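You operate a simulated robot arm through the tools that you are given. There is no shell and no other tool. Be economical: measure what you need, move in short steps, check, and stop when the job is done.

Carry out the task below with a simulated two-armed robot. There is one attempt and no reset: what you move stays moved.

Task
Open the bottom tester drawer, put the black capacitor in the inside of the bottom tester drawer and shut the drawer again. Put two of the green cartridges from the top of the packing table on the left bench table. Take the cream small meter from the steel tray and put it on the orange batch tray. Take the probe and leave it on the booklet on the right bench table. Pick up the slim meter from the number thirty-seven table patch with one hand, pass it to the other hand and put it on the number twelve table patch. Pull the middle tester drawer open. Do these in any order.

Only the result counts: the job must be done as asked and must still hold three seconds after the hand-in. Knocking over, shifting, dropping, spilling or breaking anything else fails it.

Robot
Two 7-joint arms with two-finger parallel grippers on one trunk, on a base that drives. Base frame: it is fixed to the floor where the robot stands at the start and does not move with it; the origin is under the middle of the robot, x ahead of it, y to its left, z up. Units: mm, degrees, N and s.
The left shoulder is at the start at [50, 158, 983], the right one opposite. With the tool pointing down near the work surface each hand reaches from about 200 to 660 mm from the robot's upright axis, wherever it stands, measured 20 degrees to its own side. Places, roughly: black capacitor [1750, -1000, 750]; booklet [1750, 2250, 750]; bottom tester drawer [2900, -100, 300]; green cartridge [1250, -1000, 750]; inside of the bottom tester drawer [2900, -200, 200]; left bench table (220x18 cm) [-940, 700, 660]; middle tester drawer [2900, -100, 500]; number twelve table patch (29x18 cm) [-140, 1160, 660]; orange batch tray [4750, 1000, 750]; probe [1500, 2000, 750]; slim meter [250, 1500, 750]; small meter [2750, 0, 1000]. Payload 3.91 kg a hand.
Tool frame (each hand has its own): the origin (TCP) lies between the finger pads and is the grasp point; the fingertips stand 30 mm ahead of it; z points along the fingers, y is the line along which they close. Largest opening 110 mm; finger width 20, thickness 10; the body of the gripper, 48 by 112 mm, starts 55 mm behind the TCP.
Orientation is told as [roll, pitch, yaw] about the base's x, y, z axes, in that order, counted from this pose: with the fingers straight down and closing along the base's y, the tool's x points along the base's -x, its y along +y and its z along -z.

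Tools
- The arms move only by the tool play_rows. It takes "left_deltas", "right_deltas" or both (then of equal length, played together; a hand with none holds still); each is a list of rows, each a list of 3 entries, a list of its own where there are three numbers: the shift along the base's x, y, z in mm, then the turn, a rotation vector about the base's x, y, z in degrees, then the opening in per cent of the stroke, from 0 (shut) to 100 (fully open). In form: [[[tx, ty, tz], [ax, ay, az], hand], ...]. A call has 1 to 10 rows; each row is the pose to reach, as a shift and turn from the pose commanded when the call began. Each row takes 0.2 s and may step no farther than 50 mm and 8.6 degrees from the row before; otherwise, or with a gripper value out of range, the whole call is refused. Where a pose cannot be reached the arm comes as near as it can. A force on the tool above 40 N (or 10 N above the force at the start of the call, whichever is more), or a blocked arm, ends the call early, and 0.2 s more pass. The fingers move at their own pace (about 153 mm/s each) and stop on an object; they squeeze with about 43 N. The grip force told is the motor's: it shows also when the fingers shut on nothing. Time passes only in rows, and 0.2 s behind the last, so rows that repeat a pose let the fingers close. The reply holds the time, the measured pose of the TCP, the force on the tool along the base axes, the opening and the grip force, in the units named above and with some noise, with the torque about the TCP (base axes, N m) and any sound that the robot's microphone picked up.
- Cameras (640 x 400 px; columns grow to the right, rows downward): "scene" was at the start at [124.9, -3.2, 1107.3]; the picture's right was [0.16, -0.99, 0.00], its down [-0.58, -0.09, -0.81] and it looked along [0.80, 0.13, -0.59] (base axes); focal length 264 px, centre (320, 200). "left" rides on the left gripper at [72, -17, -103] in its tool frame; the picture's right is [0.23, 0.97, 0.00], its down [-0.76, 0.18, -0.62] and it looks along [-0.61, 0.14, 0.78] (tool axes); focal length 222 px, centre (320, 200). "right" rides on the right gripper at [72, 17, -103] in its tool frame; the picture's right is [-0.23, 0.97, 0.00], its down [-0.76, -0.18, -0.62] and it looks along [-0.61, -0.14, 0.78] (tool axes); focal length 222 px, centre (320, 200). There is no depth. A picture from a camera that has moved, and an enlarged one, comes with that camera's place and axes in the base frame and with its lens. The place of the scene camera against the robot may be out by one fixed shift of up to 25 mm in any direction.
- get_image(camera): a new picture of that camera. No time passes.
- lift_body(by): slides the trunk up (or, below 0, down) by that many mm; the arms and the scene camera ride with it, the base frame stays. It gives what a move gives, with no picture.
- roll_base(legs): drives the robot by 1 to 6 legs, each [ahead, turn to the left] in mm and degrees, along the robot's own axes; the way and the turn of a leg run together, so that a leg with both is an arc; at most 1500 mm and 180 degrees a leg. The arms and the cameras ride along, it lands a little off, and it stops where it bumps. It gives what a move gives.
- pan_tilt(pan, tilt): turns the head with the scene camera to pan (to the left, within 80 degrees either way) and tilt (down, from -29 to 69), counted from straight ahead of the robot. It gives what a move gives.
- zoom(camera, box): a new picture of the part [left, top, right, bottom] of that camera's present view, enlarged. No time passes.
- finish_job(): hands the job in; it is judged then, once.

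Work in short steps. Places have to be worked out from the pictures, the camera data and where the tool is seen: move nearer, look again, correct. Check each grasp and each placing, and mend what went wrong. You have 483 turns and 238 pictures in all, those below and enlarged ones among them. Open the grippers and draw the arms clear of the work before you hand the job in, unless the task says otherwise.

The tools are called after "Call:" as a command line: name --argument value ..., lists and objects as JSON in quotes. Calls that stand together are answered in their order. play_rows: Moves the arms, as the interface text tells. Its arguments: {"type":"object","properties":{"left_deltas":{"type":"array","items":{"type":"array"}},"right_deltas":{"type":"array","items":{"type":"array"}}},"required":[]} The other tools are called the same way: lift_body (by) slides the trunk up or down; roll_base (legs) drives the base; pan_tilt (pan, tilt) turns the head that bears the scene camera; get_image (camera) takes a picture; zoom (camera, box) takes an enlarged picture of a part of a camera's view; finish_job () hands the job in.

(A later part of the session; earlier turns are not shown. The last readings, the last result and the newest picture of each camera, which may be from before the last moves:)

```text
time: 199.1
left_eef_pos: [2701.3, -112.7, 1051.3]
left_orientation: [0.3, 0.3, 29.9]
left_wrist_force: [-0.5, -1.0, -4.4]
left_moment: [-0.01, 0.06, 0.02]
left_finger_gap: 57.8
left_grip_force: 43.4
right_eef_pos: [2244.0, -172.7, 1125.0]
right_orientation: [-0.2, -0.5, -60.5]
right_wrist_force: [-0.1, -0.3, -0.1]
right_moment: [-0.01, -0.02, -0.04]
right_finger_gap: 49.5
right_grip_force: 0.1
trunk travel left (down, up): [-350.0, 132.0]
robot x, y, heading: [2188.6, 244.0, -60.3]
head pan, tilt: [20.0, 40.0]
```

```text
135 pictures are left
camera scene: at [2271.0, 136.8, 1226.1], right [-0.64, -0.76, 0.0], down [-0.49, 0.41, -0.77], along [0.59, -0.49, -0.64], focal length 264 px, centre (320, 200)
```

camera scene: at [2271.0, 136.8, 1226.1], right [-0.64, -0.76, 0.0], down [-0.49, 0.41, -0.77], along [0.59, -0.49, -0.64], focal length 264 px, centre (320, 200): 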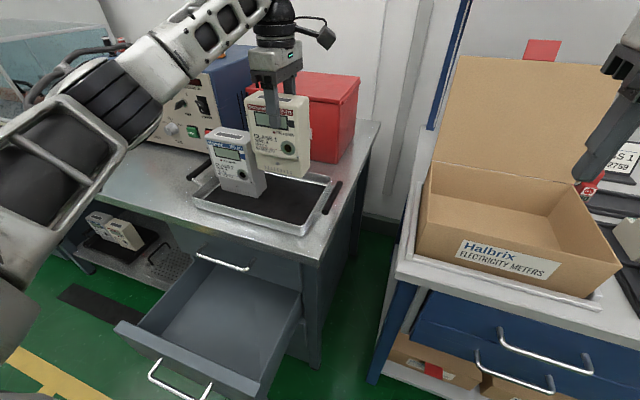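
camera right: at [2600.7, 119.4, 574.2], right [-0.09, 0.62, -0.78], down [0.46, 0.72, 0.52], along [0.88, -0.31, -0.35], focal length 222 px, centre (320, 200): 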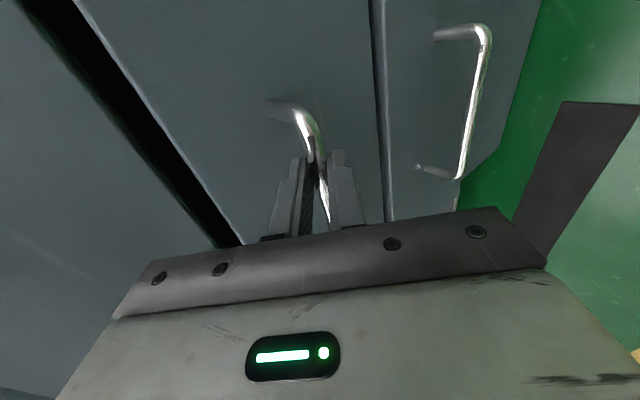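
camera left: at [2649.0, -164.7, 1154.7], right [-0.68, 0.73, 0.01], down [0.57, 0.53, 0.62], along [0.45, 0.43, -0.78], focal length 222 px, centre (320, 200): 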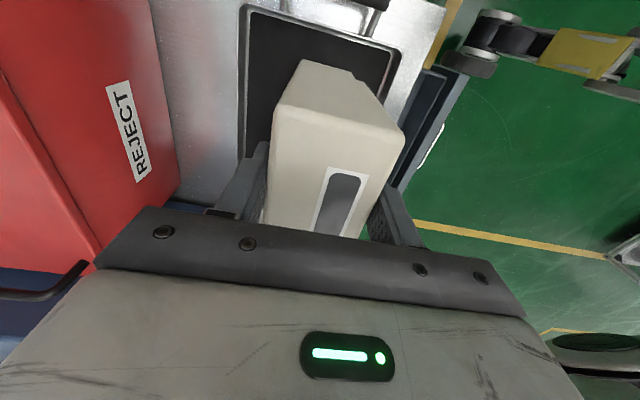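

The cream meter is held (57.7 mm, 4.5 N). I raise it 60 mm, retract, then back the base away.

Call:
play_rows --left_deltas '[[[0, 0, 35], [0, 0, 0], 10], [[-5, 9, 65], [0, 0, 0], 10], [[-25, 43, 65], [0, 0, 0], 10], [[-45, 78, 65], [0, 0, 0], 10], [[-65, 113, 65], [0, 0, 0], 10], [[-85, 147, 65], [0, 0, 0], 10], [[-92, 160, 65], [0, 0, 0], 10]]'

Call:
roll_base --legs '[[-500, 0]]'

Call:
pan_tilt --pan 80 --tilt 15

Call:
get_image --camera "scene"

```text
time: 200.7
left_eef_pos: [2608.9, 48.1, 1112.0]
left_orientation: [0.3, 0.4, 30.0]
left_wrist_force: [-0.3, 0.9, -5.1]
left_moment: [-0.01, 0.06, 0.04]
left_finger_gap: 57.7
left_grip_force: 43.0
right_eef_pos: [2243.4, -173.3, 1126.1]
right_orientation: [-0.1, -0.5, -60.5]
right_wrist_force: [-0.4, -0.2, -0.2]
right_moment: [-0.01, 0.02, 0.01]
right_finger_gap: 49.6
right_grip_force: 0.0
trunk travel left (down, up): [-350.0, 132.0]
robot x, y, heading: [2189.6, 240.7, -60.2]
head pan, tilt: [20.0, 40.0]
```

```text
time: 203.7
left_eef_pos: [2356.8, 489.5, 1113.5]
left_orientation: [0.3, 0.3, 30.0]
left_wrist_force: [0.0, 0.7, -4.7]
left_moment: [0.01, 0.04, 0.03]
left_finger_gap: 57.8
left_grip_force: 43.4
right_eef_pos: [1990.6, 270.7, 1125.6]
right_orientation: [-0.1, -0.5, -60.5]
right_wrist_force: [-0.1, 0.0, -0.8]
right_moment: [0.0, 0.0, 0.03]
right_finger_gap: 49.6
right_grip_force: 0.1
trunk travel left (down, up): [-350.0, 132.0]
robot x, y, heading: [1934.4, 688.3, -60.2]
head pan, tilt: [20.0, 40.0]
```

```text
time: 205.0
left_eef_pos: [2356.4, 489.6, 1113.0]
left_orientation: [0.3, 0.4, 30.0]
left_wrist_force: [0.0, -0.3, -3.9]
left_moment: [-0.02, 0.06, -0.01]
left_finger_gap: 58.0
left_grip_force: 42.8
right_eef_pos: [1990.1, 268.0, 1125.7]
right_orientation: [0.0, -0.5, -60.4]
right_wrist_force: [0.4, -0.5, 0.1]
right_moment: [-0.01, -0.01, 0.0]
right_finger_gap: 49.5
right_grip_force: 0.2
trunk travel left (down, up): [-350.0, 132.0]
robot x, y, heading: [1936.5, 684.2, -60.2]
head pan, tilt: [80.0, 15.0]
```

```text
134 pictures are left
camera scene: at [2040.5, 665.1, 1265.7], right [0.34, -0.94, 0.0], down [-0.24, -0.09, -0.97], along [0.91, 0.33, -0.26], focal length 264 px, centre (320, 200)
```

scene: 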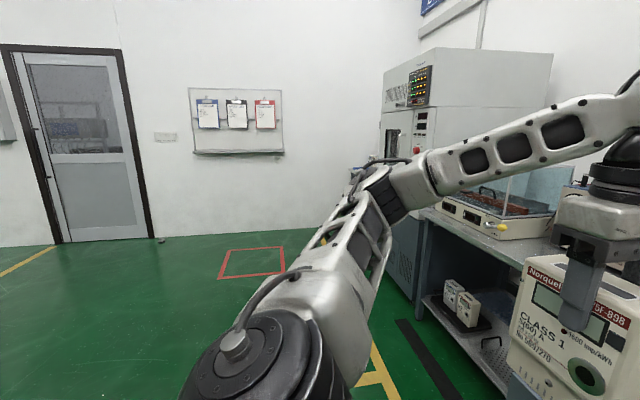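

Now I drive along the aisle toward the orange batch tray at the far end.

Call:
roll_base --legs '[[0, 90], [1200, 0], [900, 0]]'

Call:
pan_tilt --pan -50 --tilt 20

Call:
get_image --camera "scene"

```text
time: 219.2
left_eef_pos: [3908.2, 2184.4, 1111.4]
left_orientation: [0.4, 0.3, 122.2]
left_wrist_force: [-0.4, 0.3, -4.9]
left_moment: [-0.07, -0.05, -0.03]
left_finger_gap: 57.9
left_grip_force: 43.3
right_eef_pos: [4143.1, 1827.6, 1125.3]
right_orientation: [-0.1, -0.5, 31.6]
right_wrist_force: [-0.7, 0.3, -0.5]
right_moment: [0.0, 0.0, -0.01]
right_finger_gap: 49.6
right_grip_force: 0.0
trunk travel left (down, up): [-350.0, 132.0]
robot x, y, heading: [3731.2, 1758.1, 31.8]
head pan, tilt: [80.0, 15.0]
```

```text
time: 221.3
left_eef_pos: [3908.0, 2184.3, 1112.7]
left_orientation: [0.3, 0.2, 122.1]
left_wrist_force: [1.0, 0.4, -4.2]
left_moment: [-0.01, -0.03, 0.0]
left_finger_gap: 58.0
left_grip_force: 43.1
right_eef_pos: [4142.3, 1826.9, 1125.4]
right_orientation: [-0.1, -0.5, 31.7]
right_wrist_force: [0.2, -0.1, -0.5]
right_moment: [-0.02, -0.02, 0.0]
right_finger_gap: 49.6
right_grip_force: 0.1
trunk travel left (down, up): [-350.0, 132.0]
robot x, y, heading: [3731.0, 1758.0, 31.9]
head pan, tilt: [-50.0, 20.0]
```

```text
133 pictures are left
camera scene: at [3849.7, 1731.0, 1257.6], right [-0.31, -0.95, 0.0], down [-0.33, 0.11, -0.94], along [0.89, -0.29, -0.34], focal length 264 px, centre (320, 200)
```

scene: 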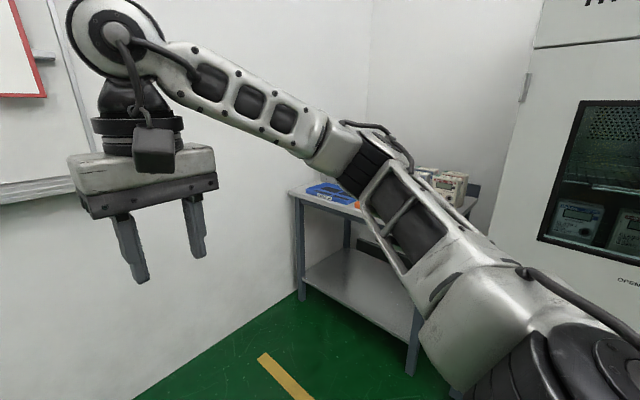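

I go on 300 mm and turn to face the corner table.

Call:
roll_base --legs '[[300, 0], [0, -91.8]]'

Call:
pan_tilt --pan 0 --tilt 30

Call:
get_image --camera "scene"

```text
time: 227.2
left_eef_pos: [4416.6, 1738.5, 1113.1]
left_orientation: [0.3, 0.3, 32.5]
left_wrist_force: [0.0, 0.6, -4.3]
left_moment: [-0.03, -0.02, 0.02]
left_finger_gap: 57.8
left_grip_force: 43.5
right_eef_pos: [4060.3, 1502.5, 1125.4]
right_orientation: [-0.1, -0.5, -58.0]
right_wrist_force: [0.4, -0.3, -0.5]
right_moment: [0.0, 0.02, 0.04]
right_finger_gap: 49.2
right_grip_force: 0.1
trunk travel left (down, up): [-350.0, 132.0]
robot x, y, heading: [3985.2, 1914.6, -57.8]
head pan, tilt: [-50.0, 20.0]
```

```text
time: 228.4
left_eef_pos: [4416.6, 1738.1, 1112.8]
left_orientation: [0.2, 0.3, 32.5]
left_wrist_force: [-0.4, -0.1, -4.2]
left_moment: [-0.02, 0.05, 0.01]
left_finger_gap: 57.9
left_grip_force: 42.7
right_eef_pos: [4060.2, 1501.7, 1126.2]
right_orientation: [-0.1, -0.5, -58.0]
right_wrist_force: [0.6, -0.6, 0.0]
right_moment: [-0.01, 0.02, -0.01]
right_finger_gap: 49.6
right_grip_force: 0.0
trunk travel left (down, up): [-350.0, 132.0]
robot x, y, heading: [3987.1, 1912.3, -57.8]
head pan, tilt: [0.0, 30.0]
```

```text
132 pictures are left
camera scene: at [4054.5, 1788.3, 1241.5], right [-0.85, -0.53, 0.0], down [-0.27, 0.42, -0.87], along [0.46, -0.73, -0.5], focal length 264 px, centre (320, 200)
```

scene: 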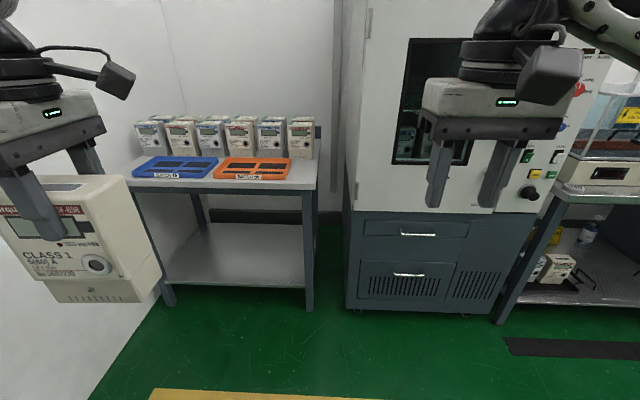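

The orange tray is the right one of the two, ~1230 ahead and 340 left. I retract the right hand a bit and drive closer along a slight left heading.

Call:
play_rows --right_deltas '[[[-20, 33, 0], [0, 0, 0], 45], [[-40, 65, 0], [0, 0, 0], 45], [[-56, 90, 0], [0, 0, 0], 45]]'

Call:
roll_base --legs '[[0, 8.1], [600, 0], [0, -10.3]]'

Call:
get_image --camera "scene"

```text
time: 229.2
left_eef_pos: [4417.3, 1738.4, 1112.9]
left_orientation: [0.3, 0.4, 32.5]
left_wrist_force: [0.5, 0.2, -4.4]
left_moment: [-0.05, 0.02, -0.01]
left_finger_gap: 57.8
left_grip_force: 43.3
right_eef_pos: [4002.1, 1594.1, 1128.1]
right_orientation: [0.0, -0.5, -58.1]
right_wrist_force: [0.4, -0.4, 0.3]
right_moment: [0.0, 0.0, 0.0]
right_finger_gap: 49.3
right_grip_force: 0.1
trunk travel left (down, up): [-350.0, 132.0]
robot x, y, heading: [3986.3, 1915.4, -57.8]
head pan, tilt: [0.0, 30.0]
```

```text
time: 233.9
left_eef_pos: [4801.5, 1258.5, 1112.4]
left_orientation: [0.2, 0.4, 30.0]
left_wrist_force: [-0.3, -0.1, -3.9]
left_moment: [-0.01, 0.05, -0.01]
left_finger_gap: 58.0
left_grip_force: 43.0
right_eef_pos: [4381.6, 1131.5, 1125.9]
right_orientation: [-0.1, -0.5, -60.4]
right_wrist_force: [0.3, -0.6, 0.7]
right_moment: [-0.05, -0.02, -0.01]
right_finger_gap: 49.1
right_grip_force: 0.1
trunk travel left (down, up): [-350.0, 132.0]
robot x, y, heading: [4379.1, 1451.6, -60.1]
head pan, tilt: [0.0, 30.0]
```

```text
131 pictures are left
camera scene: at [4442.3, 1323.4, 1241.5], right [-0.87, -0.5, 0.0], down [-0.25, 0.43, -0.87], along [0.43, -0.75, -0.5], focal length 264 px, centre (320, 200)
```

scene: 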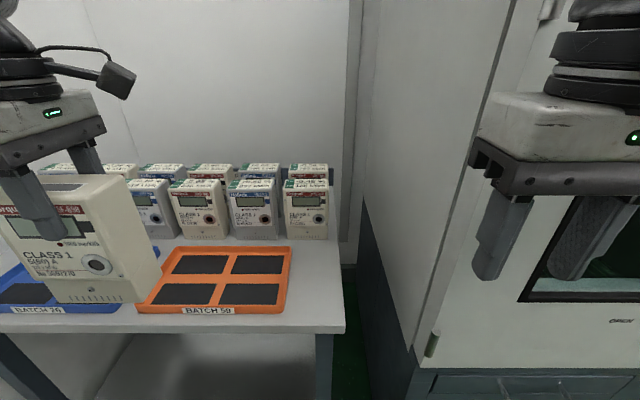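

Orange tray "BATCH 50" has four pads. I aim for the front-left pad; move the left hand forward 140 mm and look with its camera.

Call:
play_rows --left_deltas '[[[20, -35, 0], [0, 0, 0], 10], [[40, -69, 0], [0, 0, 0], 10], [[60, -104, 0], [0, 0, 0], 10], [[75, -130, -20], [0, 0, 0], 10]]'

Call:
get_image --camera "left"

Call:
get_image --camera "scene"

```text
time: 234.9
left_eef_pos: [4876.8, 1126.8, 1094.5]
left_orientation: [0.4, 0.3, 30.0]
left_wrist_force: [1.4, -0.9, -5.0]
left_moment: [-0.04, 0.04, -0.01]
left_finger_gap: 58.0
left_grip_force: 42.9
right_eef_pos: [4383.1, 1130.7, 1127.0]
right_orientation: [-0.1, -0.4, -60.3]
right_wrist_force: [-0.3, 0.4, -0.1]
right_moment: [0.0, 0.02, -0.02]
right_finger_gap: 49.6
right_grip_force: 0.1
trunk travel left (down, up): [-350.0, 132.0]
robot x, y, heading: [4376.2, 1453.4, -60.0]
head pan, tilt: [0.0, 30.0]
```

```text
130 pictures are left
camera left: at [4824.1, 1076.0, 1197.5], right [-0.69, 0.73, 0.01], down [0.57, 0.53, 0.62], along [0.45, 0.43, -0.78], focal length 222 px, centre (320, 200)
```

left: 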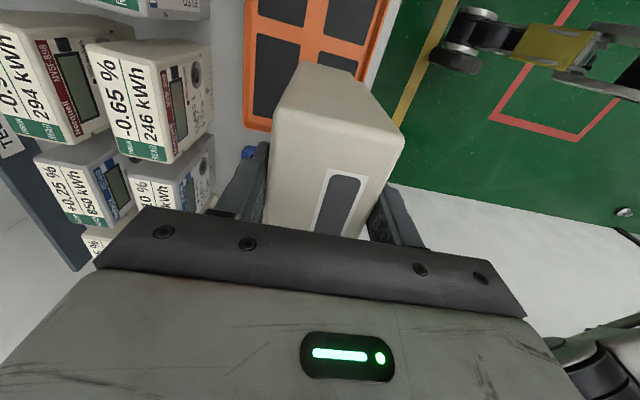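

```text
129 pictures are left
camera scene: at [4443.0, 1323.2, 1241.4], right [-0.87, -0.5, 0.0], down [-0.25, 0.43, -0.87], along [0.43, -0.75, -0.5], focal length 264 px, centre (320, 200)
```

scene: 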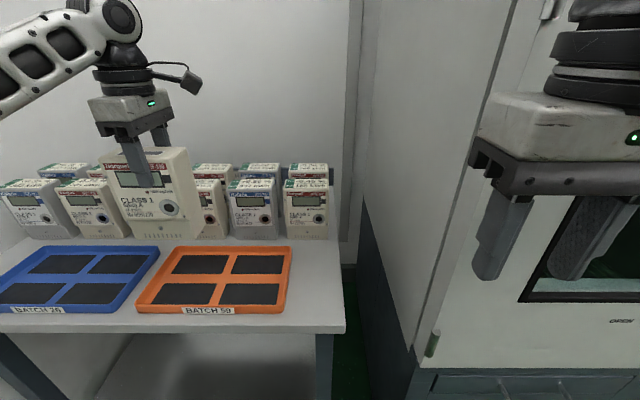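

Tray center is ≈ depth 1480, lateral 4736; front-left pad ≈ world (4886,1162). I shift there and lower to TCP z≈945.

Call:
play_rows --left_deltas '[[[9, 35, 0], [0, 0, 0], 10], [[9, 35, -45], [0, 0, 0], 10], [[9, 35, -90], [0, 0, 0], 10], [[9, 35, -135], [0, 0, 0], 10]]'

Call:
get_image --camera "left"

Call:
zoom --camera "scene" --box '[80, 140, 320, 340]'

```text
time: 235.9
left_eef_pos: [4885.1, 1162.4, 962.8]
left_orientation: [-0.5, 0.4, 29.8]
left_wrist_force: [-8.1, -5.3, 33.3]
left_moment: [1.96, -0.65, 0.28]
left_finger_gap: 56.3
left_grip_force: 39.8
right_eef_pos: [4378.1, 1132.6, 1129.0]
right_orientation: [0.1, -0.8, -60.5]
right_wrist_force: [-0.4, 0.2, 0.2]
right_moment: [-0.02, -0.06, -0.01]
right_finger_gap: 49.5
right_grip_force: 0.0
trunk travel left (down, up): [-350.0, 132.0]
robot x, y, heading: [4379.7, 1454.5, -60.3]
head pan, tilt: [0.0, 30.0]
```

```text
128 pictures are left
camera left: at [4831.6, 1112.6, 1066.6], right [-0.68, 0.73, -0.01], down [0.57, 0.54, 0.62], along [0.45, 0.42, -0.79], focal length 222 px, centre (320, 200)
```

left: 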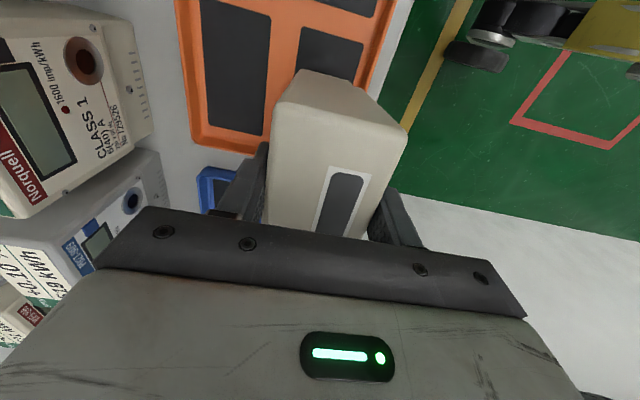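

```text
2.00 times, centred on (200, 240) of scene
camera zoom: at [4438.0, 1324.8, 1242.9], right [-0.87, -0.5, 0.0], down [-0.25, 0.43, -0.87], along [0.43, -0.75, -0.5], focal length 527 px, centre (560, 120)
```

zoom: 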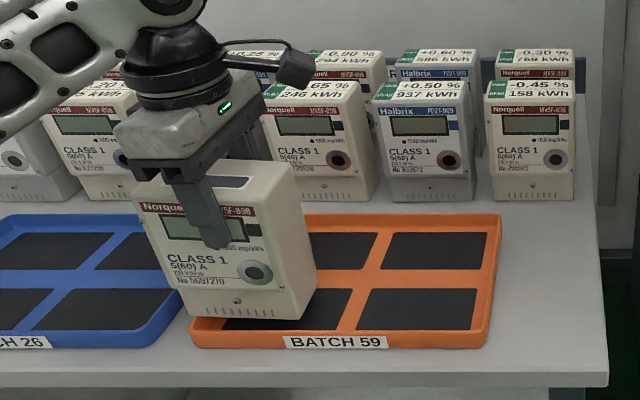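

The meter is touching the tray's left rim (33 N). I lift 20 mm, shift 26 mm to the right, and lower again slowly.

Call:
play_rows --left_deltas '[[[0, 0, 22], [0, 0, 0], 10], [[-12, -7, 22], [0, 0, 0], 10], [[-22, -13, 22], [0, 0, 0], 10], [[-22, -13, 10], [0, 0, 0], 10]]'

Call:
zoom --camera "scene" --box '[80, 140, 320, 340]'

Call:
get_image --camera "left"

```text
time: 236.9
left_eef_pos: [4866.0, 1150.7, 966.7]
left_orientation: [0.3, 0.3, 30.1]
left_wrist_force: [-0.2, -0.4, -4.4]
left_moment: [-0.05, 0.06, 0.01]
left_finger_gap: 57.7
left_grip_force: 43.1
right_eef_pos: [4381.0, 1131.0, 1127.7]
right_orientation: [-0.1, -0.4, -60.4]
right_wrist_force: [-0.3, 0.1, 0.4]
right_moment: [-0.01, -0.01, -0.01]
right_finger_gap: 49.4
right_grip_force: 0.2
trunk travel left (down, up): [-350.0, 132.0]
robot x, y, heading: [4374.9, 1454.9, -60.1]
head pan, tilt: [0.0, 30.0]
```

```text
2.00 times, centred on (200, 240) of scene
camera zoom: at [4442.9, 1323.7, 1241.5], right [-0.87, -0.5, 0.0], down [-0.25, 0.43, -0.87], along [0.43, -0.75, -0.5], focal length 527 px, centre (560, 120)
```

zoom: 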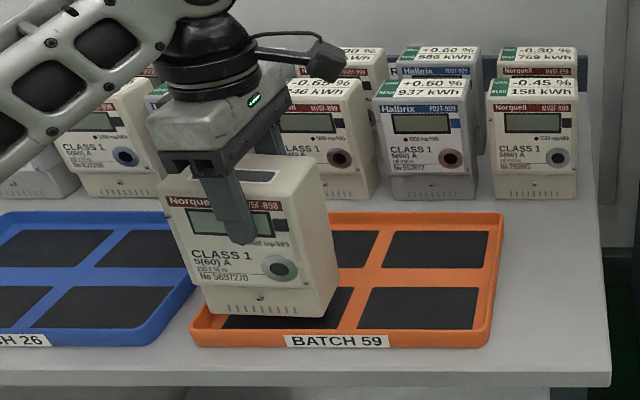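

```text
125 pictures are left
camera left: at [4813.4, 1099.1, 1069.2], right [-0.69, 0.73, 0.01], down [0.57, 0.53, 0.62], along [0.45, 0.43, -0.78], focal length 222 px, centre (320, 200)
```

left: 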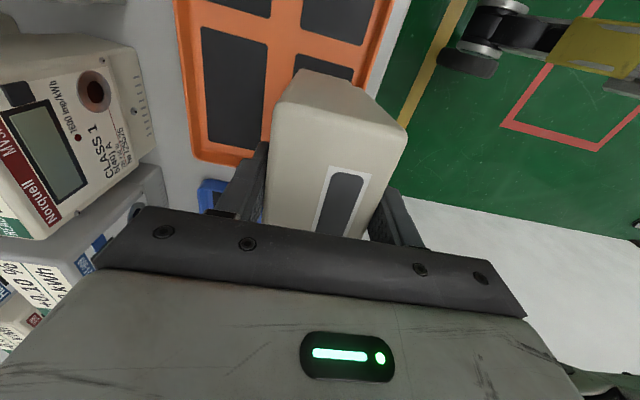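

Looks well over the pad; I nudge 8 mm back/6 mm right and lower in small steps until contact.

Call:
play_rows --left_deltas '[[[-1, -10, 0], [0, 0, 0], 10], [[-1, -10, -5], [0, 0, 0], 10], [[-1, -10, -10], [0, 0, 0], 10]]'

Call:
play_rows --left_deltas '[[[0, 0, -4], [0, 0, 0], 10], [[0, 0, -7], [0, 0, 0], 10]]'

```text
time: 237.7
left_eef_pos: [4864.1, 1141.7, 958.4]
left_orientation: [0.4, 0.3, 30.0]
left_wrist_force: [-0.1, 0.5, -4.2]
left_moment: [-0.04, 0.04, 0.0]
left_finger_gap: 57.8
left_grip_force: 43.1
right_eef_pos: [4383.1, 1130.7, 1127.4]
right_orientation: [-0.2, -0.5, -60.4]
right_wrist_force: [-0.1, -0.3, 0.3]
right_moment: [-0.04, 0.01, -0.02]
right_finger_gap: 49.6
right_grip_force: 0.1
trunk travel left (down, up): [-350.0, 132.0]
robot x, y, heading: [4377.8, 1455.2, -59.8]
head pan, tilt: [0.0, 30.0]
```

```text
time: 238.3
left_eef_pos: [4863.2, 1140.7, 950.8]
left_orientation: [0.1, 0.4, 30.1]
left_wrist_force: [-1.0, 0.1, -5.1]
left_moment: [-0.02, 0.03, -0.03]
left_finger_gap: 58.1
left_grip_force: 42.4
right_eef_pos: [4381.3, 1130.8, 1127.9]
right_orientation: [-0.1, -0.5, -60.4]
right_wrist_force: [0.0, -0.1, 0.0]
right_moment: [-0.03, 0.01, 0.01]
right_finger_gap: 49.5
right_grip_force: 0.0
trunk travel left (down, up): [-350.0, 132.0]
robot x, y, heading: [4379.5, 1456.4, -60.0]
head pan, tilt: [0.0, 30.0]
```

Call:
play_rows --left_deltas '[[[0, 0, -4], [0, 0, 0], 10], [[0, 0, -8], [0, 0, 0], 10]]'

Call:
zoom --camera "scene" --box '[80, 140, 320, 340]'

```text
time: 238.9
left_eef_pos: [4862.9, 1141.5, 947.0]
left_orientation: [-0.2, 0.5, 30.2]
left_wrist_force: [3.2, 3.2, 24.4]
left_moment: [0.39, 0.86, -0.12]
left_finger_gap: 58.0
left_grip_force: 42.8
right_eef_pos: [4381.1, 1132.9, 1128.8]
right_orientation: [0.1, -0.6, -60.4]
right_wrist_force: [0.4, 0.9, -0.1]
right_moment: [0.02, 0.0, -0.01]
right_finger_gap: 49.8
right_grip_force: 0.0
trunk travel left (down, up): [-350.0, 132.0]
robot x, y, heading: [4378.7, 1454.8, -60.4]
head pan, tilt: [0.0, 30.0]
```

```text
2.00 times, centred on (200, 240) of scene
camera zoom: at [4441.0, 1325.3, 1242.4], right [-0.87, -0.5, 0.0], down [-0.25, 0.43, -0.87], along [0.43, -0.75, -0.5], focal length 527 px, centre (560, 120)
```

zoom: 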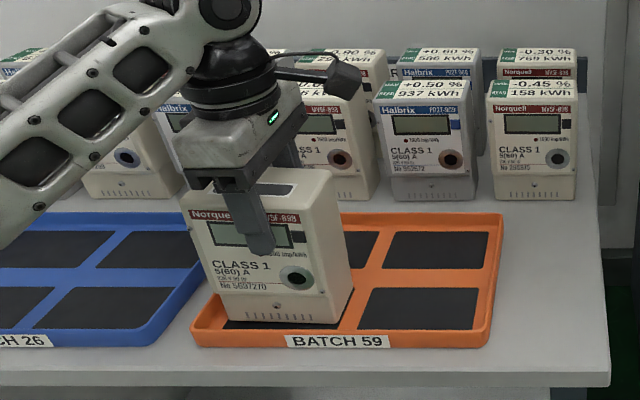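

It stands on the front-left pad. I relax slightly, open, and rise straight.

Call:
play_rows --left_deltas '[[[0, 0, 5], [0, 0, 0], 10], [[0, 0, 5], [0, 0, 0], 60], [[0, 0, 5], [0, 0, 0], 90], [[0, 0, 5], [0, 0, 0], 100], [[0, 0, 40], [0, 0, 0], 100], [[0, 0, 85], [0, 0, 0], 100], [[0, 0, 130], [0, 0, 0], 100], [[0, 0, 165], [0, 0, 0], 100]]'

Call:
get_image --camera "scene"

```text
time: 240.7
left_eef_pos: [4861.9, 1143.1, 1108.8]
left_orientation: [0.2, 0.4, 30.1]
left_wrist_force: [0.1, -0.7, -0.4]
left_moment: [0.01, -0.03, 0.05]
left_finger_gap: 110.2
left_grip_force: 0.0
right_eef_pos: [4381.2, 1131.8, 1127.0]
right_orientation: [-0.1, -0.6, -60.5]
right_wrist_force: [-1.0, 0.2, -0.5]
right_moment: [-0.01, 0.03, 0.0]
right_finger_gap: 49.8
right_grip_force: 0.2
trunk travel left (down, up): [-350.0, 132.0]
robot x, y, heading: [4380.1, 1455.0, -59.9]
head pan, tilt: [0.0, 30.0]
```

```text
123 pictures are left
camera scene: at [4441.9, 1324.0, 1241.5], right [-0.87, -0.5, 0.0], down [-0.25, 0.43, -0.87], along [0.43, -0.75, -0.5], focal length 264 px, centre (320, 200)
```

scene: 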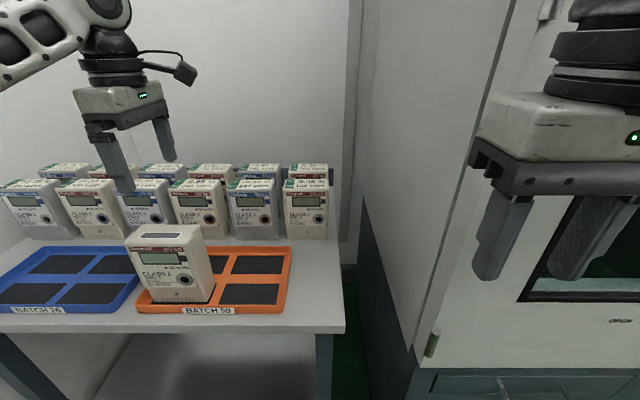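

Meter placed. I retract the left arm, turning it straight again, and back the base out.

Call:
play_rows --left_deltas '[[[-10, 17, 0], [0, 0, -8], 100], [[-20, 34, 0], [0, 0, -16], 100], [[-30, 52, 0], [0, 0, -24], 100], [[-40, 69, 0], [0, 0, -32], 100], [[-50, 86, 0], [0, 0, -40], 100], [[-60, 104, 0], [0, 0, -48], 100], [[-70, 121, 0], [0, 0, -56], 100], [[-80, 139, 0], [0, 0, -64], 100], [[-85, 147, 0], [0, 0, -72], 100], [[-85, 147, 0], [0, 0, -80], 100]]'

Call:
roll_base --legs '[[-700, 0], [0, -90], [1200, 0], [900, 0], [0, -90]]'

Call:
pan_tilt --pan 0 --tilt 20

Call:
get_image --camera "scene"

```text
time: 242.9
left_eef_pos: [4777.7, 1288.2, 1107.7]
left_orientation: [0.3, 0.3, -50.0]
left_wrist_force: [-0.4, -0.9, -0.2]
left_moment: [0.02, 0.01, 0.0]
left_finger_gap: 109.6
left_grip_force: 0.1
right_eef_pos: [4382.0, 1132.0, 1128.0]
right_orientation: [-0.1, -0.4, -60.4]
right_wrist_force: [0.1, 0.0, -0.5]
right_moment: [0.02, -0.01, -0.02]
right_finger_gap: 49.5
right_grip_force: 0.1
trunk travel left (down, up): [-350.0, 132.0]
robot x, y, heading: [4378.8, 1450.3, -59.9]
head pan, tilt: [0.0, 30.0]
```

```text
time: 264.4
left_eef_pos: [1835.5, 1190.8, 1107.9]
left_orientation: [0.3, 0.3, 128.8]
left_wrist_force: [0.5, 0.0, 0.1]
left_moment: [-0.03, 0.01, 0.0]
left_finger_gap: 109.9
left_grip_force: 0.0
right_eef_pos: [2234.7, 1339.0, 1127.5]
right_orientation: [-0.1, -0.5, 118.3]
right_wrist_force: [-1.0, -0.5, 0.5]
right_moment: [0.0, 0.01, -0.01]
right_finger_gap: 49.5
right_grip_force: 0.2
trunk travel left (down, up): [-350.0, 132.0]
robot x, y, heading: [2231.9, 1018.9, 118.6]
head pan, tilt: [0.0, 30.0]
```

```text
time: 265.1
left_eef_pos: [1834.1, 1190.2, 1109.0]
left_orientation: [0.3, 0.3, 128.9]
left_wrist_force: [0.5, 0.3, 0.1]
left_moment: [0.0, 0.01, 0.02]
left_finger_gap: 109.8
left_grip_force: 0.1
right_eef_pos: [2233.2, 1339.7, 1126.9]
right_orientation: [-0.2, -0.5, 118.4]
right_wrist_force: [0.7, 0.3, 0.5]
right_moment: [-0.01, 0.0, -0.01]
right_finger_gap: 49.4
right_grip_force: 0.0
trunk travel left (down, up): [-350.0, 132.0]
robot x, y, heading: [2230.9, 1016.0, 118.7]
head pan, tilt: [0.0, 20.0]
```

```text
122 pictures are left
camera scene: at [2164.7, 1117.2, 1257.6], right [0.88, 0.48, 0.0], down [0.16, -0.3, -0.94], along [-0.45, 0.82, -0.34], focal length 264 px, centre (320, 200)
```

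scene: 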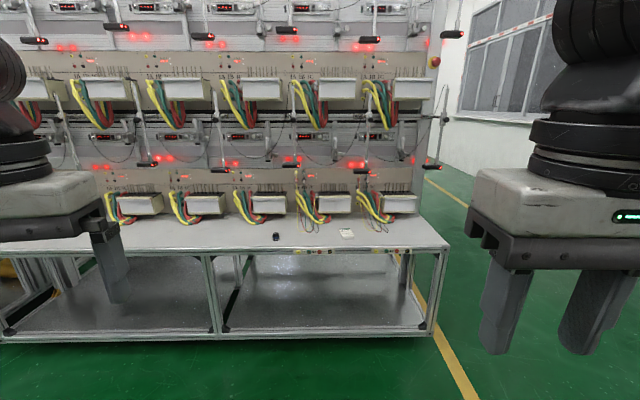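

I zoom on the bench area with what should be probe and booklet.

Call:
zoom --camera "scene" --box '[200, 180, 440, 280]'

```text
2.67 times, centred on (320, 230) of scene
camera zoom: at [2164.7, 1117.2, 1257.6], right [0.88, 0.48, 0.0], down [0.16, -0.3, -0.94], along [-0.45, 0.82, -0.34], focal length 703 px, centre (320, 120)
```

zoom: 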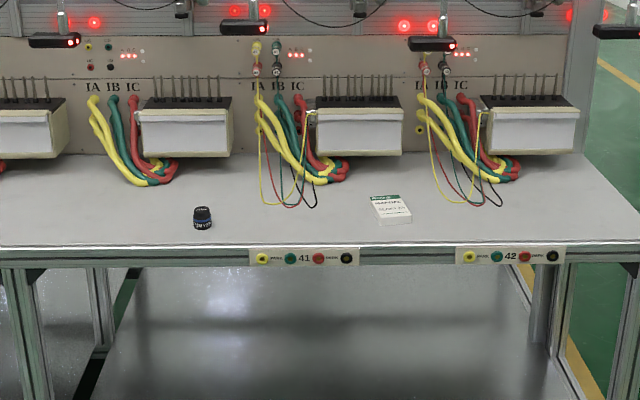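

Probe (small black cylinder) ≈(1446,2032) and booklet ≈(1726,2242), bench z≈655. I lower the trunk to nominal and drive to stand between them.

Call:
lift_body --by -120

Call:
roll_base --legs '[[0, -6.4], [750, 0], [0, 7.7]]'

Call:
pan_tilt --pan 10 --tilt 45

Call:
get_image --camera "scene"

```text
time: 266.6
left_eef_pos: [1835.8, 1191.2, 987.5]
left_orientation: [0.3, 0.3, 128.9]
left_wrist_force: [0.1, -0.4, -0.4]
left_moment: [0.01, 0.02, 0.0]
left_finger_gap: 110.1
left_grip_force: 0.1
right_eef_pos: [2234.5, 1339.9, 1006.5]
right_orientation: [-0.1, -0.4, 118.3]
right_wrist_force: [-0.7, 0.1, 0.7]
right_moment: [0.0, 0.0, 0.0]
right_finger_gap: 49.5
right_grip_force: 0.0
trunk travel left (down, up): [-230.0, 252.0]
robot x, y, heading: [2231.1, 1015.8, 118.7]
head pan, tilt: [0.0, 20.0]
```

```text
time: 271.7
left_eef_pos: [1560.6, 1852.8, 988.5]
left_orientation: [0.3, 0.3, 129.9]
left_wrist_force: [0.3, -0.7, -0.5]
left_moment: [0.03, -0.02, -0.02]
left_finger_gap: 110.3
left_grip_force: 0.0
right_eef_pos: [1958.2, 2007.1, 1007.4]
right_orientation: [-0.2, -0.5, 119.4]
right_wrist_force: [0.7, 0.0, -0.1]
right_moment: [-0.02, 0.04, -0.04]
right_finger_gap: 49.5
right_grip_force: 0.0
trunk travel left (down, up): [-230.0, 252.0]
robot x, y, heading: [1958.4, 1685.2, 119.8]
head pan, tilt: [0.0, 20.0]
```

```text
time: 272.6
left_eef_pos: [1560.9, 1853.4, 988.5]
left_orientation: [0.3, 0.2, 130.0]
left_wrist_force: [-0.3, 0.0, 0.0]
left_moment: [0.01, 0.0, 0.01]
left_finger_gap: 110.5
left_grip_force: 0.0
right_eef_pos: [1959.2, 2007.6, 1007.1]
right_orientation: [-0.1, -0.5, 119.3]
right_wrist_force: [-0.5, -0.7, 0.3]
right_moment: [0.01, 0.0, 0.02]
right_finger_gap: 49.6
right_grip_force: 0.0
trunk travel left (down, up): [-230.0, 252.0]
robot x, y, heading: [1958.5, 1692.3, 119.7]
head pan, tilt: [10.0, 45.0]
```

```text
120 pictures are left
camera scene: at [1886.5, 1767.0, 1099.0], right [0.77, 0.64, 0.0], down [0.45, -0.54, -0.71], along [-0.45, 0.54, -0.71], focal length 264 px, centre (320, 200)
```

scene: 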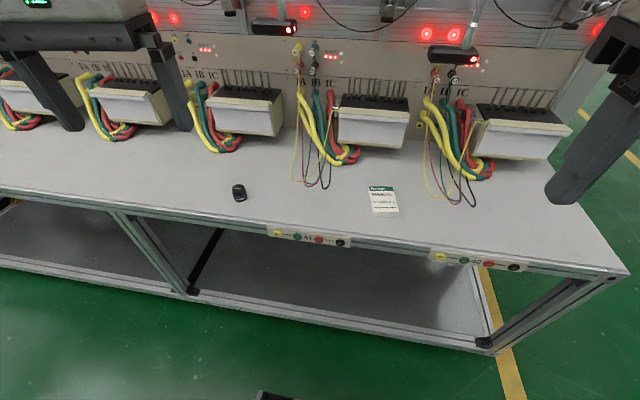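

Left hand is nearly lateral-aligned with the probe. I check with its camera.

Call:
play_rows --left_deltas '[[[-20, 35, -30], [0, 0, -5], 60], [[-40, 69, -60], [0, 0, -10], 60], [[-50, 87, -100], [0, 0, -10], 60]]'

Call:
get_image --camera "left"

```text
refused: row 1 steps farther than a row can; nothing moved
```

```text
119 pictures are left
camera left: at [1622.0, 1809.3, 1091.8], right [-0.6, -0.8, 0.01], down [-0.62, 0.47, 0.62], along [-0.5, 0.37, -0.78], focal length 222 px, centre (320, 200)
```

left: 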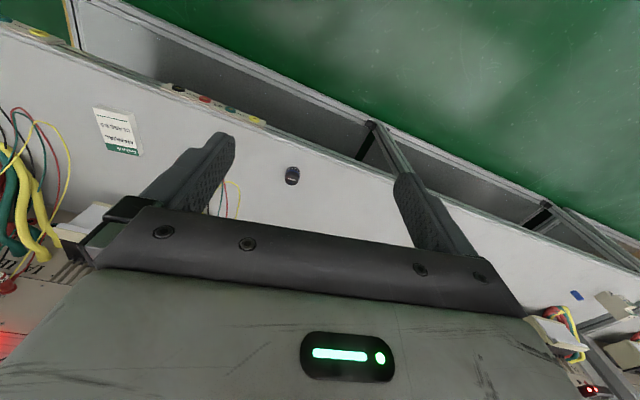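

Probe ≈(1448,2014), booklet ≈(1724,2218). I move the left hand above the probe at z≈800.

Call:
play_rows --left_deltas '[[[-20, 28, -30], [0, 0, -2], 60], [[-40, 56, -60], [0, 0, -4], 60], [[-60, 84, -90], [0, 0, -6], 60], [[-80, 112, -120], [0, 0, -8], 60], [[-97, 136, -150], [0, 0, -10], 60], [[-112, 155, -180], [0, 0, -10], 60]]'

Call:
get_image --camera "left"

Call:
get_image --camera "scene"

```text
time: 274.0
left_eef_pos: [1447.4, 2009.0, 807.0]
left_orientation: [0.3, 0.3, 119.7]
left_wrist_force: [1.7, -0.2, 0.2]
left_moment: [-0.01, -0.05, 0.03]
left_finger_gap: 65.3
left_grip_force: 0.1
right_eef_pos: [1957.6, 2009.2, 1007.0]
right_orientation: [-0.1, -0.5, 119.4]
right_wrist_force: [0.2, 0.1, 0.1]
right_moment: [-0.01, -0.03, -0.02]
right_finger_gap: 49.5
right_grip_force: 0.1
trunk travel left (down, up): [-230.0, 252.0]
robot x, y, heading: [1960.6, 1685.6, 119.8]
head pan, tilt: [10.0, 45.0]
```

```text
118 pictures are left
camera left: at [1499.9, 1955.0, 910.1], right [-0.73, -0.68, 0.01], down [-0.53, 0.58, 0.62], along [-0.43, 0.45, -0.78], focal length 222 px, centre (320, 200)
```

left: 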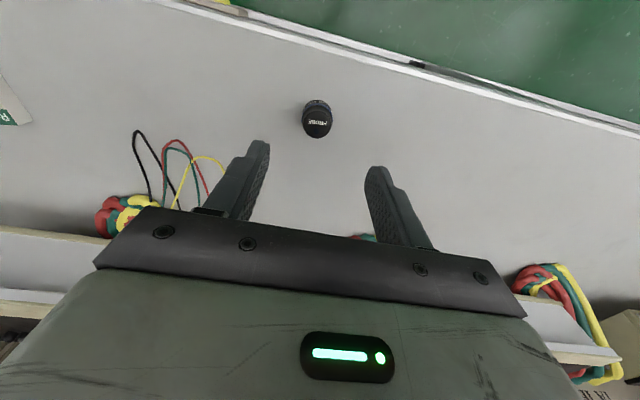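

```text
117 pictures are left
camera scene: at [1886.4, 1767.1, 1098.9], right [0.77, 0.64, 0.0], down [0.45, -0.54, -0.71], along [-0.45, 0.54, -0.71], focal length 264 px, centre (320, 200)
```

scene: 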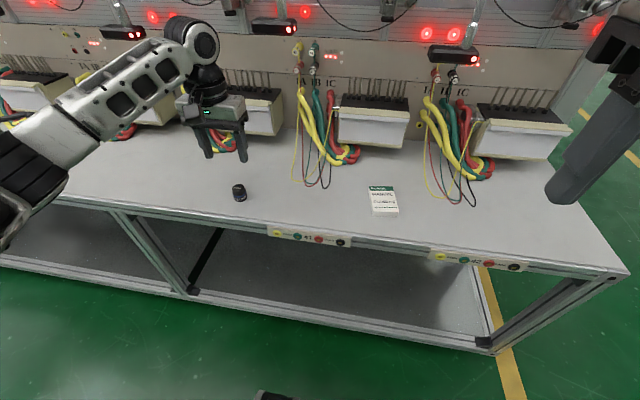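

Probe ≈(1442,2016), about 34 mm wide, table ~z 640. I descend to z≈685 and check.

Call:
play_rows --left_deltas '[[[-5, 7, -45], [0, 0, 0], 60], [[-5, 7, -90], [0, 0, 0], 60]]'

Call:
get_image --camera "left"

```text
time: 274.6
left_eef_pos: [1443.8, 2015.7, 714.0]
left_orientation: [0.4, 0.3, 119.9]
left_wrist_force: [0.0, 0.3, -0.3]
left_moment: [0.0, -0.01, -0.01]
left_finger_gap: 66.0
left_grip_force: 0.1
right_eef_pos: [1958.2, 2009.1, 1007.9]
right_orientation: [0.0, -0.5, 119.3]
right_wrist_force: [0.9, 0.5, 0.0]
right_moment: [-0.04, -0.03, 0.0]
right_finger_gap: 49.5
right_grip_force: 0.1
trunk travel left (down, up): [-230.0, 252.0]
robot x, y, heading: [1954.9, 1689.2, 119.6]
head pan, tilt: [10.0, 45.0]
```

```text
116 pictures are left
camera left: at [1496.1, 1961.6, 818.2], right [-0.73, -0.68, 0.01], down [-0.53, 0.58, 0.62], along [-0.43, 0.45, -0.78], focal length 222 px, centre (320, 200)
```

left: 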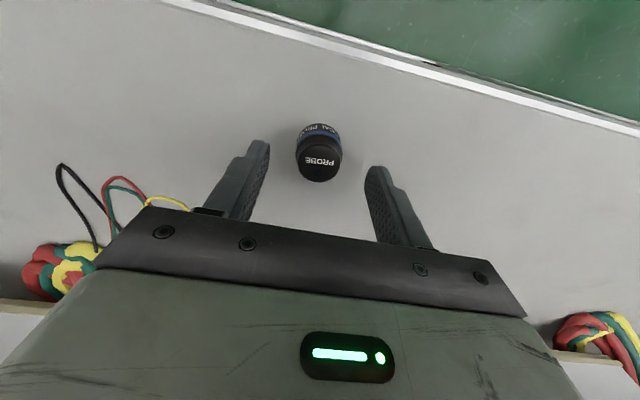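

Top is z≈690, table ≈660. I lower to z≈697 and grasp.

Call:
play_rows --left_deltas '[[[4, -3, -17], [0, 0, 0], 60], [[4, -3, -17], [0, 0, 0], 30], [[4, -3, -17], [0, 0, 0], 10], [[4, -3, -17], [0, 0, 0], 0], [[4, -3, -17], [0, 0, 0], 0], [[4, -3, 20], [0, 0, 0], 0], [[4, -3, 65], [0, 0, 0], 0]]'

Call:
get_image --camera "left"

```text
time: 276.2
left_eef_pos: [1446.0, 2012.3, 780.0]
left_orientation: [0.3, 0.3, 119.9]
left_wrist_force: [0.3, -1.3, -0.6]
left_moment: [-0.01, 0.0, -0.03]
left_finger_gap: 30.5
left_grip_force: 21.6
right_eef_pos: [1958.8, 2009.8, 1006.3]
right_orientation: [-0.1, -0.5, 119.4]
right_wrist_force: [0.1, -0.2, 0.6]
right_moment: [0.0, -0.05, 0.0]
right_finger_gap: 49.4
right_grip_force: 0.1
trunk travel left (down, up): [-230.0, 252.0]
robot x, y, heading: [1957.6, 1689.6, 119.7]
head pan, tilt: [10.0, 45.0]
```

```text
115 pictures are left
camera left: at [1497.9, 1958.4, 883.4], right [-0.73, -0.68, 0.01], down [-0.53, 0.58, 0.62], along [-0.43, 0.45, -0.78], focal length 222 px, centre (320, 200)
```

left: 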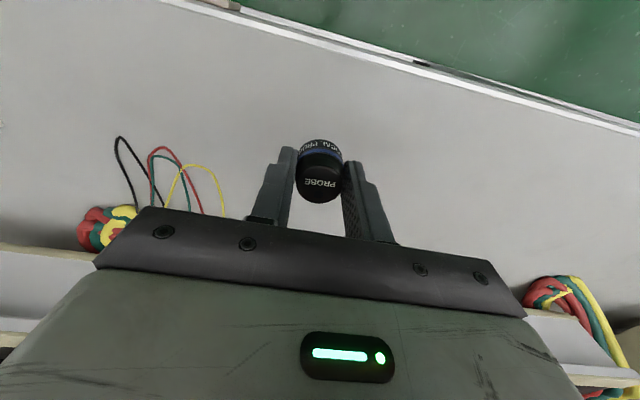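

Probe held. I back off, carry it across toward the booklet at height ~820, and look.

Call:
play_rows --left_deltas '[[[20, -35, 20], [0, 0, 0], 0], [[40, -69, 40], [0, 0, 0], 0], [[73, -41, 40], [0, 0, 0], 0], [[107, -13, 40], [0, 0, 0], 0], [[140, 15, 40], [0, 0, 0], 0], [[174, 42, 40], [0, 0, 0], 0], [[207, 70, 40], [0, 0, 0], 0], [[241, 98, 40], [0, 0, 0], 0], [[274, 126, 40], [0, 0, 0], 0], [[308, 154, 40], [0, 0, 0], 0]]'

Call:
get_image --camera "left"

Call:
get_image --camera "scene"

```text
time: 278.4
left_eef_pos: [1756.7, 2165.5, 820.2]
left_orientation: [0.3, 0.3, 119.8]
left_wrist_force: [-0.7, 0.0, -0.6]
left_moment: [0.01, -0.01, -0.01]
left_finger_gap: 30.5
left_grip_force: 22.2
right_eef_pos: [1957.7, 2008.3, 1006.9]
right_orientation: [-0.2, -0.4, 119.3]
right_wrist_force: [-0.7, 0.4, -0.4]
right_moment: [0.0, -0.01, -0.01]
right_finger_gap: 49.5
right_grip_force: 0.1
trunk travel left (down, up): [-230.0, 252.0]
robot x, y, heading: [1957.5, 1688.1, 119.8]
head pan, tilt: [10.0, 45.0]
```

```text
114 pictures are left
camera left: at [1809.4, 2112.1, 923.8], right [-0.73, -0.68, 0.01], down [-0.53, 0.58, 0.62], along [-0.43, 0.45, -0.78], focal length 222 px, centre (320, 200)
```

left: 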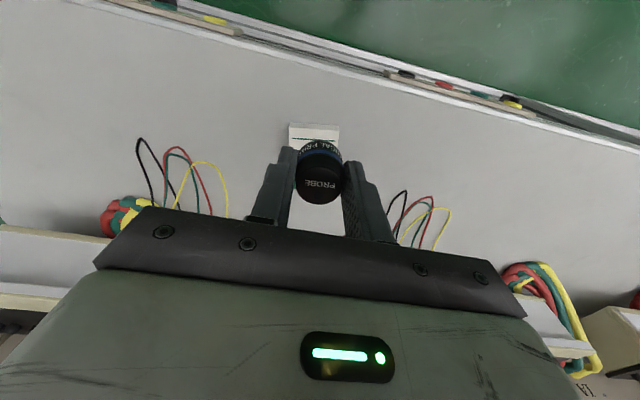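

```text
113 pictures are left
camera scene: at [1886.7, 1767.1, 1098.9], right [0.77, 0.64, 0.0], down [0.45, -0.54, -0.71], along [-0.45, 0.54, -0.71], focal length 264 px, centre (320, 200)
```

scene: 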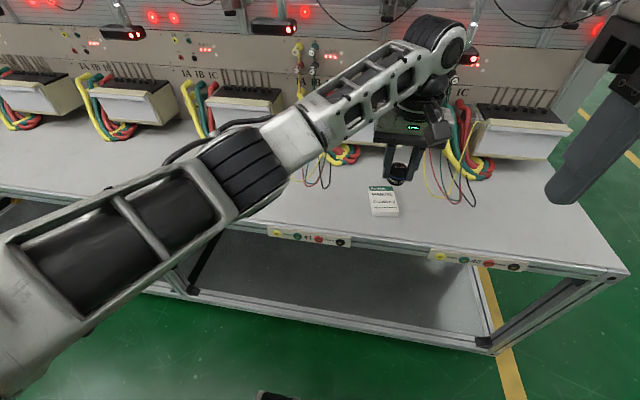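

Booklet's center ≈(1729,2215). I move over it and lower to z≈715.

Call:
play_rows --left_deltas '[[[-14, 25, 0], [0, 0, 0], 0], [[-28, 50, -20], [0, 0, 0], 0], [[-28, 50, -60], [0, 0, 0], 0], [[-28, 50, -98], [0, 0, 0], 0]]'

Call:
get_image --camera "left"

Call:
zoom --camera "scene" --box '[320, 120, 480, 240]'

```text
time: 279.4
left_eef_pos: [1728.3, 2202.6, 774.6]
left_orientation: [0.4, 0.1, 119.9]
left_wrist_force: [-0.1, 0.5, -0.7]
left_moment: [0.0, -0.03, 0.02]
left_finger_gap: 30.7
left_grip_force: 22.1
left hand out of reach, approached as far as the arm can: row 2, 3, 4
right_eef_pos: [1959.1, 2008.1, 1006.9]
right_orientation: [0.0, -0.6, 119.4]
right_wrist_force: [0.6, -1.3, -0.2]
right_moment: [0.03, 0.04, -0.03]
right_finger_gap: 49.7
right_grip_force: 0.1
trunk travel left (down, up): [-230.0, 252.0]
robot x, y, heading: [1960.6, 1688.3, 119.5]
head pan, tilt: [10.0, 45.0]
```

```text
112 pictures are left
camera left: at [1780.5, 2149.9, 878.1], right [-0.73, -0.68, 0.01], down [-0.53, 0.58, 0.62], along [-0.43, 0.45, -0.78], focal length 222 px, centre (320, 200)
```

left: 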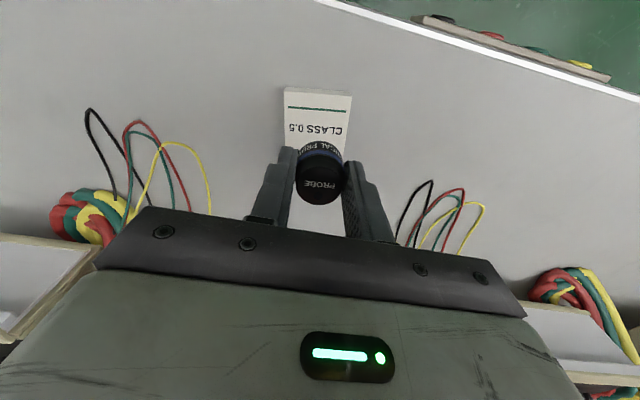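

```text
3.33 times, centred on (400, 180) of scene
camera zoom: at [1886.6, 1767.0, 1099.0], right [0.77, 0.64, 0.0], down [0.45, -0.54, -0.71], along [-0.45, 0.54, -0.71], focal length 878 px, centre (53, 267)
```

zoom: 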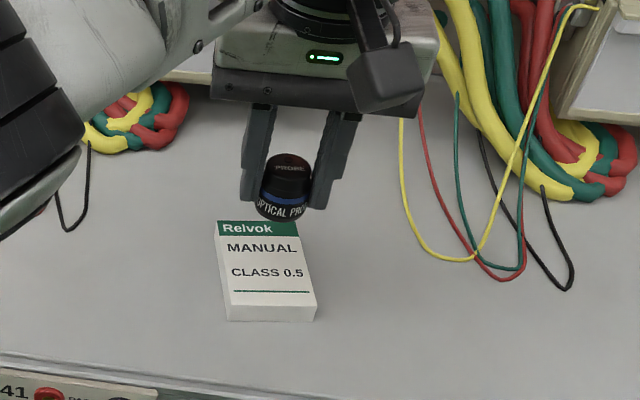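

Arm nearly at full stretch. I pull the hand back 60 mm and drive the base 90 mm closer.

Call:
play_rows --left_deltas '[[[10, -17, 15], [0, 0, 0], 0], [[25, -43, 35], [0, 0, 0], 0], [[40, -69, 45], [0, 0, 0], 0]]'

Call:
roll_base --legs '[[90, 0]]'

Call:
get_image --camera "left"

```text
time: 280.2
left_eef_pos: [1764.0, 2132.8, 817.2]
left_orientation: [0.5, 0.3, 120.0]
left_wrist_force: [0.6, 1.0, -1.0]
left_moment: [-0.01, -0.02, -0.01]
left_finger_gap: 30.5
left_grip_force: 22.3
right_eef_pos: [1956.9, 2008.0, 1006.7]
right_orientation: [-0.1, -0.6, 119.4]
right_wrist_force: [0.5, 0.3, -0.9]
right_moment: [0.01, -0.01, -0.01]
right_finger_gap: 49.6
right_grip_force: 0.1
trunk travel left (down, up): [-230.0, 252.0]
robot x, y, heading: [1958.9, 1689.8, 119.7]
head pan, tilt: [10.0, 45.0]
```

```text
time: 281.3
left_eef_pos: [1721.7, 2210.1, 817.3]
left_orientation: [0.3, 0.2, 119.7]
left_wrist_force: [0.1, -0.4, -0.3]
left_moment: [0.01, -0.01, 0.01]
left_finger_gap: 30.5
left_grip_force: 22.2
right_eef_pos: [1915.8, 2084.9, 1008.1]
right_orientation: [-0.1, -0.5, 119.2]
right_wrist_force: [-0.2, -0.4, 0.2]
right_moment: [-0.04, -0.01, 0.02]
right_finger_gap: 49.6
right_grip_force: 0.1
trunk travel left (down, up): [-230.0, 252.0]
robot x, y, heading: [1914.0, 1764.6, 119.5]
head pan, tilt: [10.0, 45.0]
```

```text
110 pictures are left
camera left: at [1773.5, 2157.8, 920.9], right [-0.73, -0.68, 0.01], down [-0.53, 0.58, 0.62], along [-0.43, 0.45, -0.78], focal length 222 px, centre (320, 200)
```

left: 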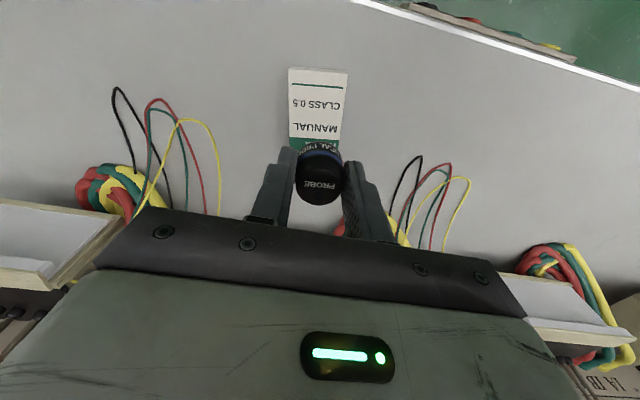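

Now the hand is right above the booklet center (1722,2212). I lower to z≈728, then feel for contact.

Call:
play_rows --left_deltas '[[[0, 1, -45], [0, 0, 0], 0], [[0, 2, -88], [0, 0, 0], 0]]'

Call:
play_rows --left_deltas '[[[0, 0, -5], [0, 0, 0], 0], [[0, 0, -10], [0, 0, 0], 0]]'

Call:
zoom --camera "scene" --box '[320, 120, 480, 240]'

```text
time: 281.9
left_eef_pos: [1720.2, 2215.3, 730.6]
left_orientation: [0.3, 0.2, 119.7]
left_wrist_force: [-0.3, -1.2, -0.7]
left_moment: [-0.03, 0.03, -0.01]
left_finger_gap: 30.5
left_grip_force: 21.9
right_eef_pos: [1916.5, 2085.8, 1006.8]
right_orientation: [-0.1, -0.4, 119.3]
right_wrist_force: [-0.1, 0.4, 0.7]
right_moment: [0.0, 0.0, 0.02]
right_finger_gap: 49.5
right_grip_force: 0.0
trunk travel left (down, up): [-230.0, 252.0]
robot x, y, heading: [1917.0, 1764.0, 119.4]
head pan, tilt: [10.0, 45.0]
```

```text
time: 282.5
left_eef_pos: [1719.3, 2214.6, 720.1]
left_orientation: [0.2, 0.2, 119.7]
left_wrist_force: [0.2, -0.1, 1.0]
left_moment: [0.01, -0.01, 0.01]
left_finger_gap: 30.6
left_grip_force: 21.8
right_eef_pos: [1915.8, 2084.3, 1008.0]
right_orientation: [0.0, -0.5, 119.2]
right_wrist_force: [0.7, -0.5, -0.3]
right_moment: [-0.02, -0.02, 0.01]
right_finger_gap: 49.6
right_grip_force: 0.1
trunk travel left (down, up): [-230.0, 252.0]
robot x, y, heading: [1916.9, 1760.3, 119.2]
head pan, tilt: [10.0, 45.0]
```

```text
3.33 times, centred on (400, 180) of scene
camera zoom: at [1842.9, 1844.5, 1098.9], right [0.77, 0.64, 0.0], down [0.45, -0.55, -0.71], along [-0.45, 0.55, -0.71], focal length 878 px, centre (53, 267)
```

zoom: 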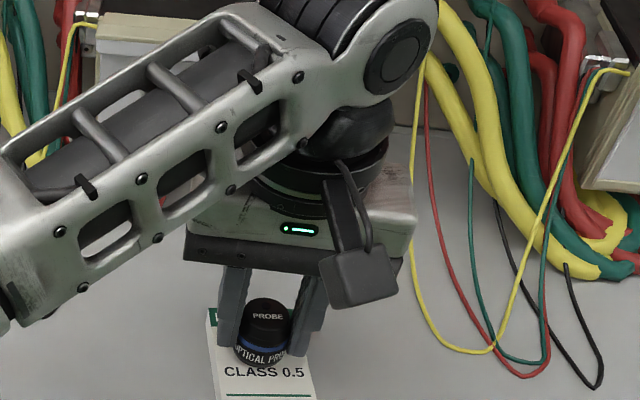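

Call:
play_rows --left_deltas '[[[1, -2, -3], [0, 0, 0], 0], [[1, -2, -6], [0, 0, 0], 0]]'

```text
time: 283.1
left_eef_pos: [1720.8, 2211.9, 713.6]
left_orientation: [0.3, 0.2, 119.7]
left_wrist_force: [-0.2, -1.0, 1.4]
left_moment: [-0.01, -0.01, -0.03]
left_finger_gap: 30.5
left_grip_force: 22.2
right_eef_pos: [1916.0, 2084.4, 1007.6]
right_orientation: [-0.1, -0.4, 119.2]
right_wrist_force: [0.7, 0.1, -0.6]
right_moment: [0.01, -0.04, 0.02]
right_finger_gap: 49.5
right_grip_force: 0.1
trunk travel left (down, up): [-230.0, 252.0]
robot x, y, heading: [1918.4, 1763.8, 119.4]
head pan, tilt: [10.0, 45.0]
```

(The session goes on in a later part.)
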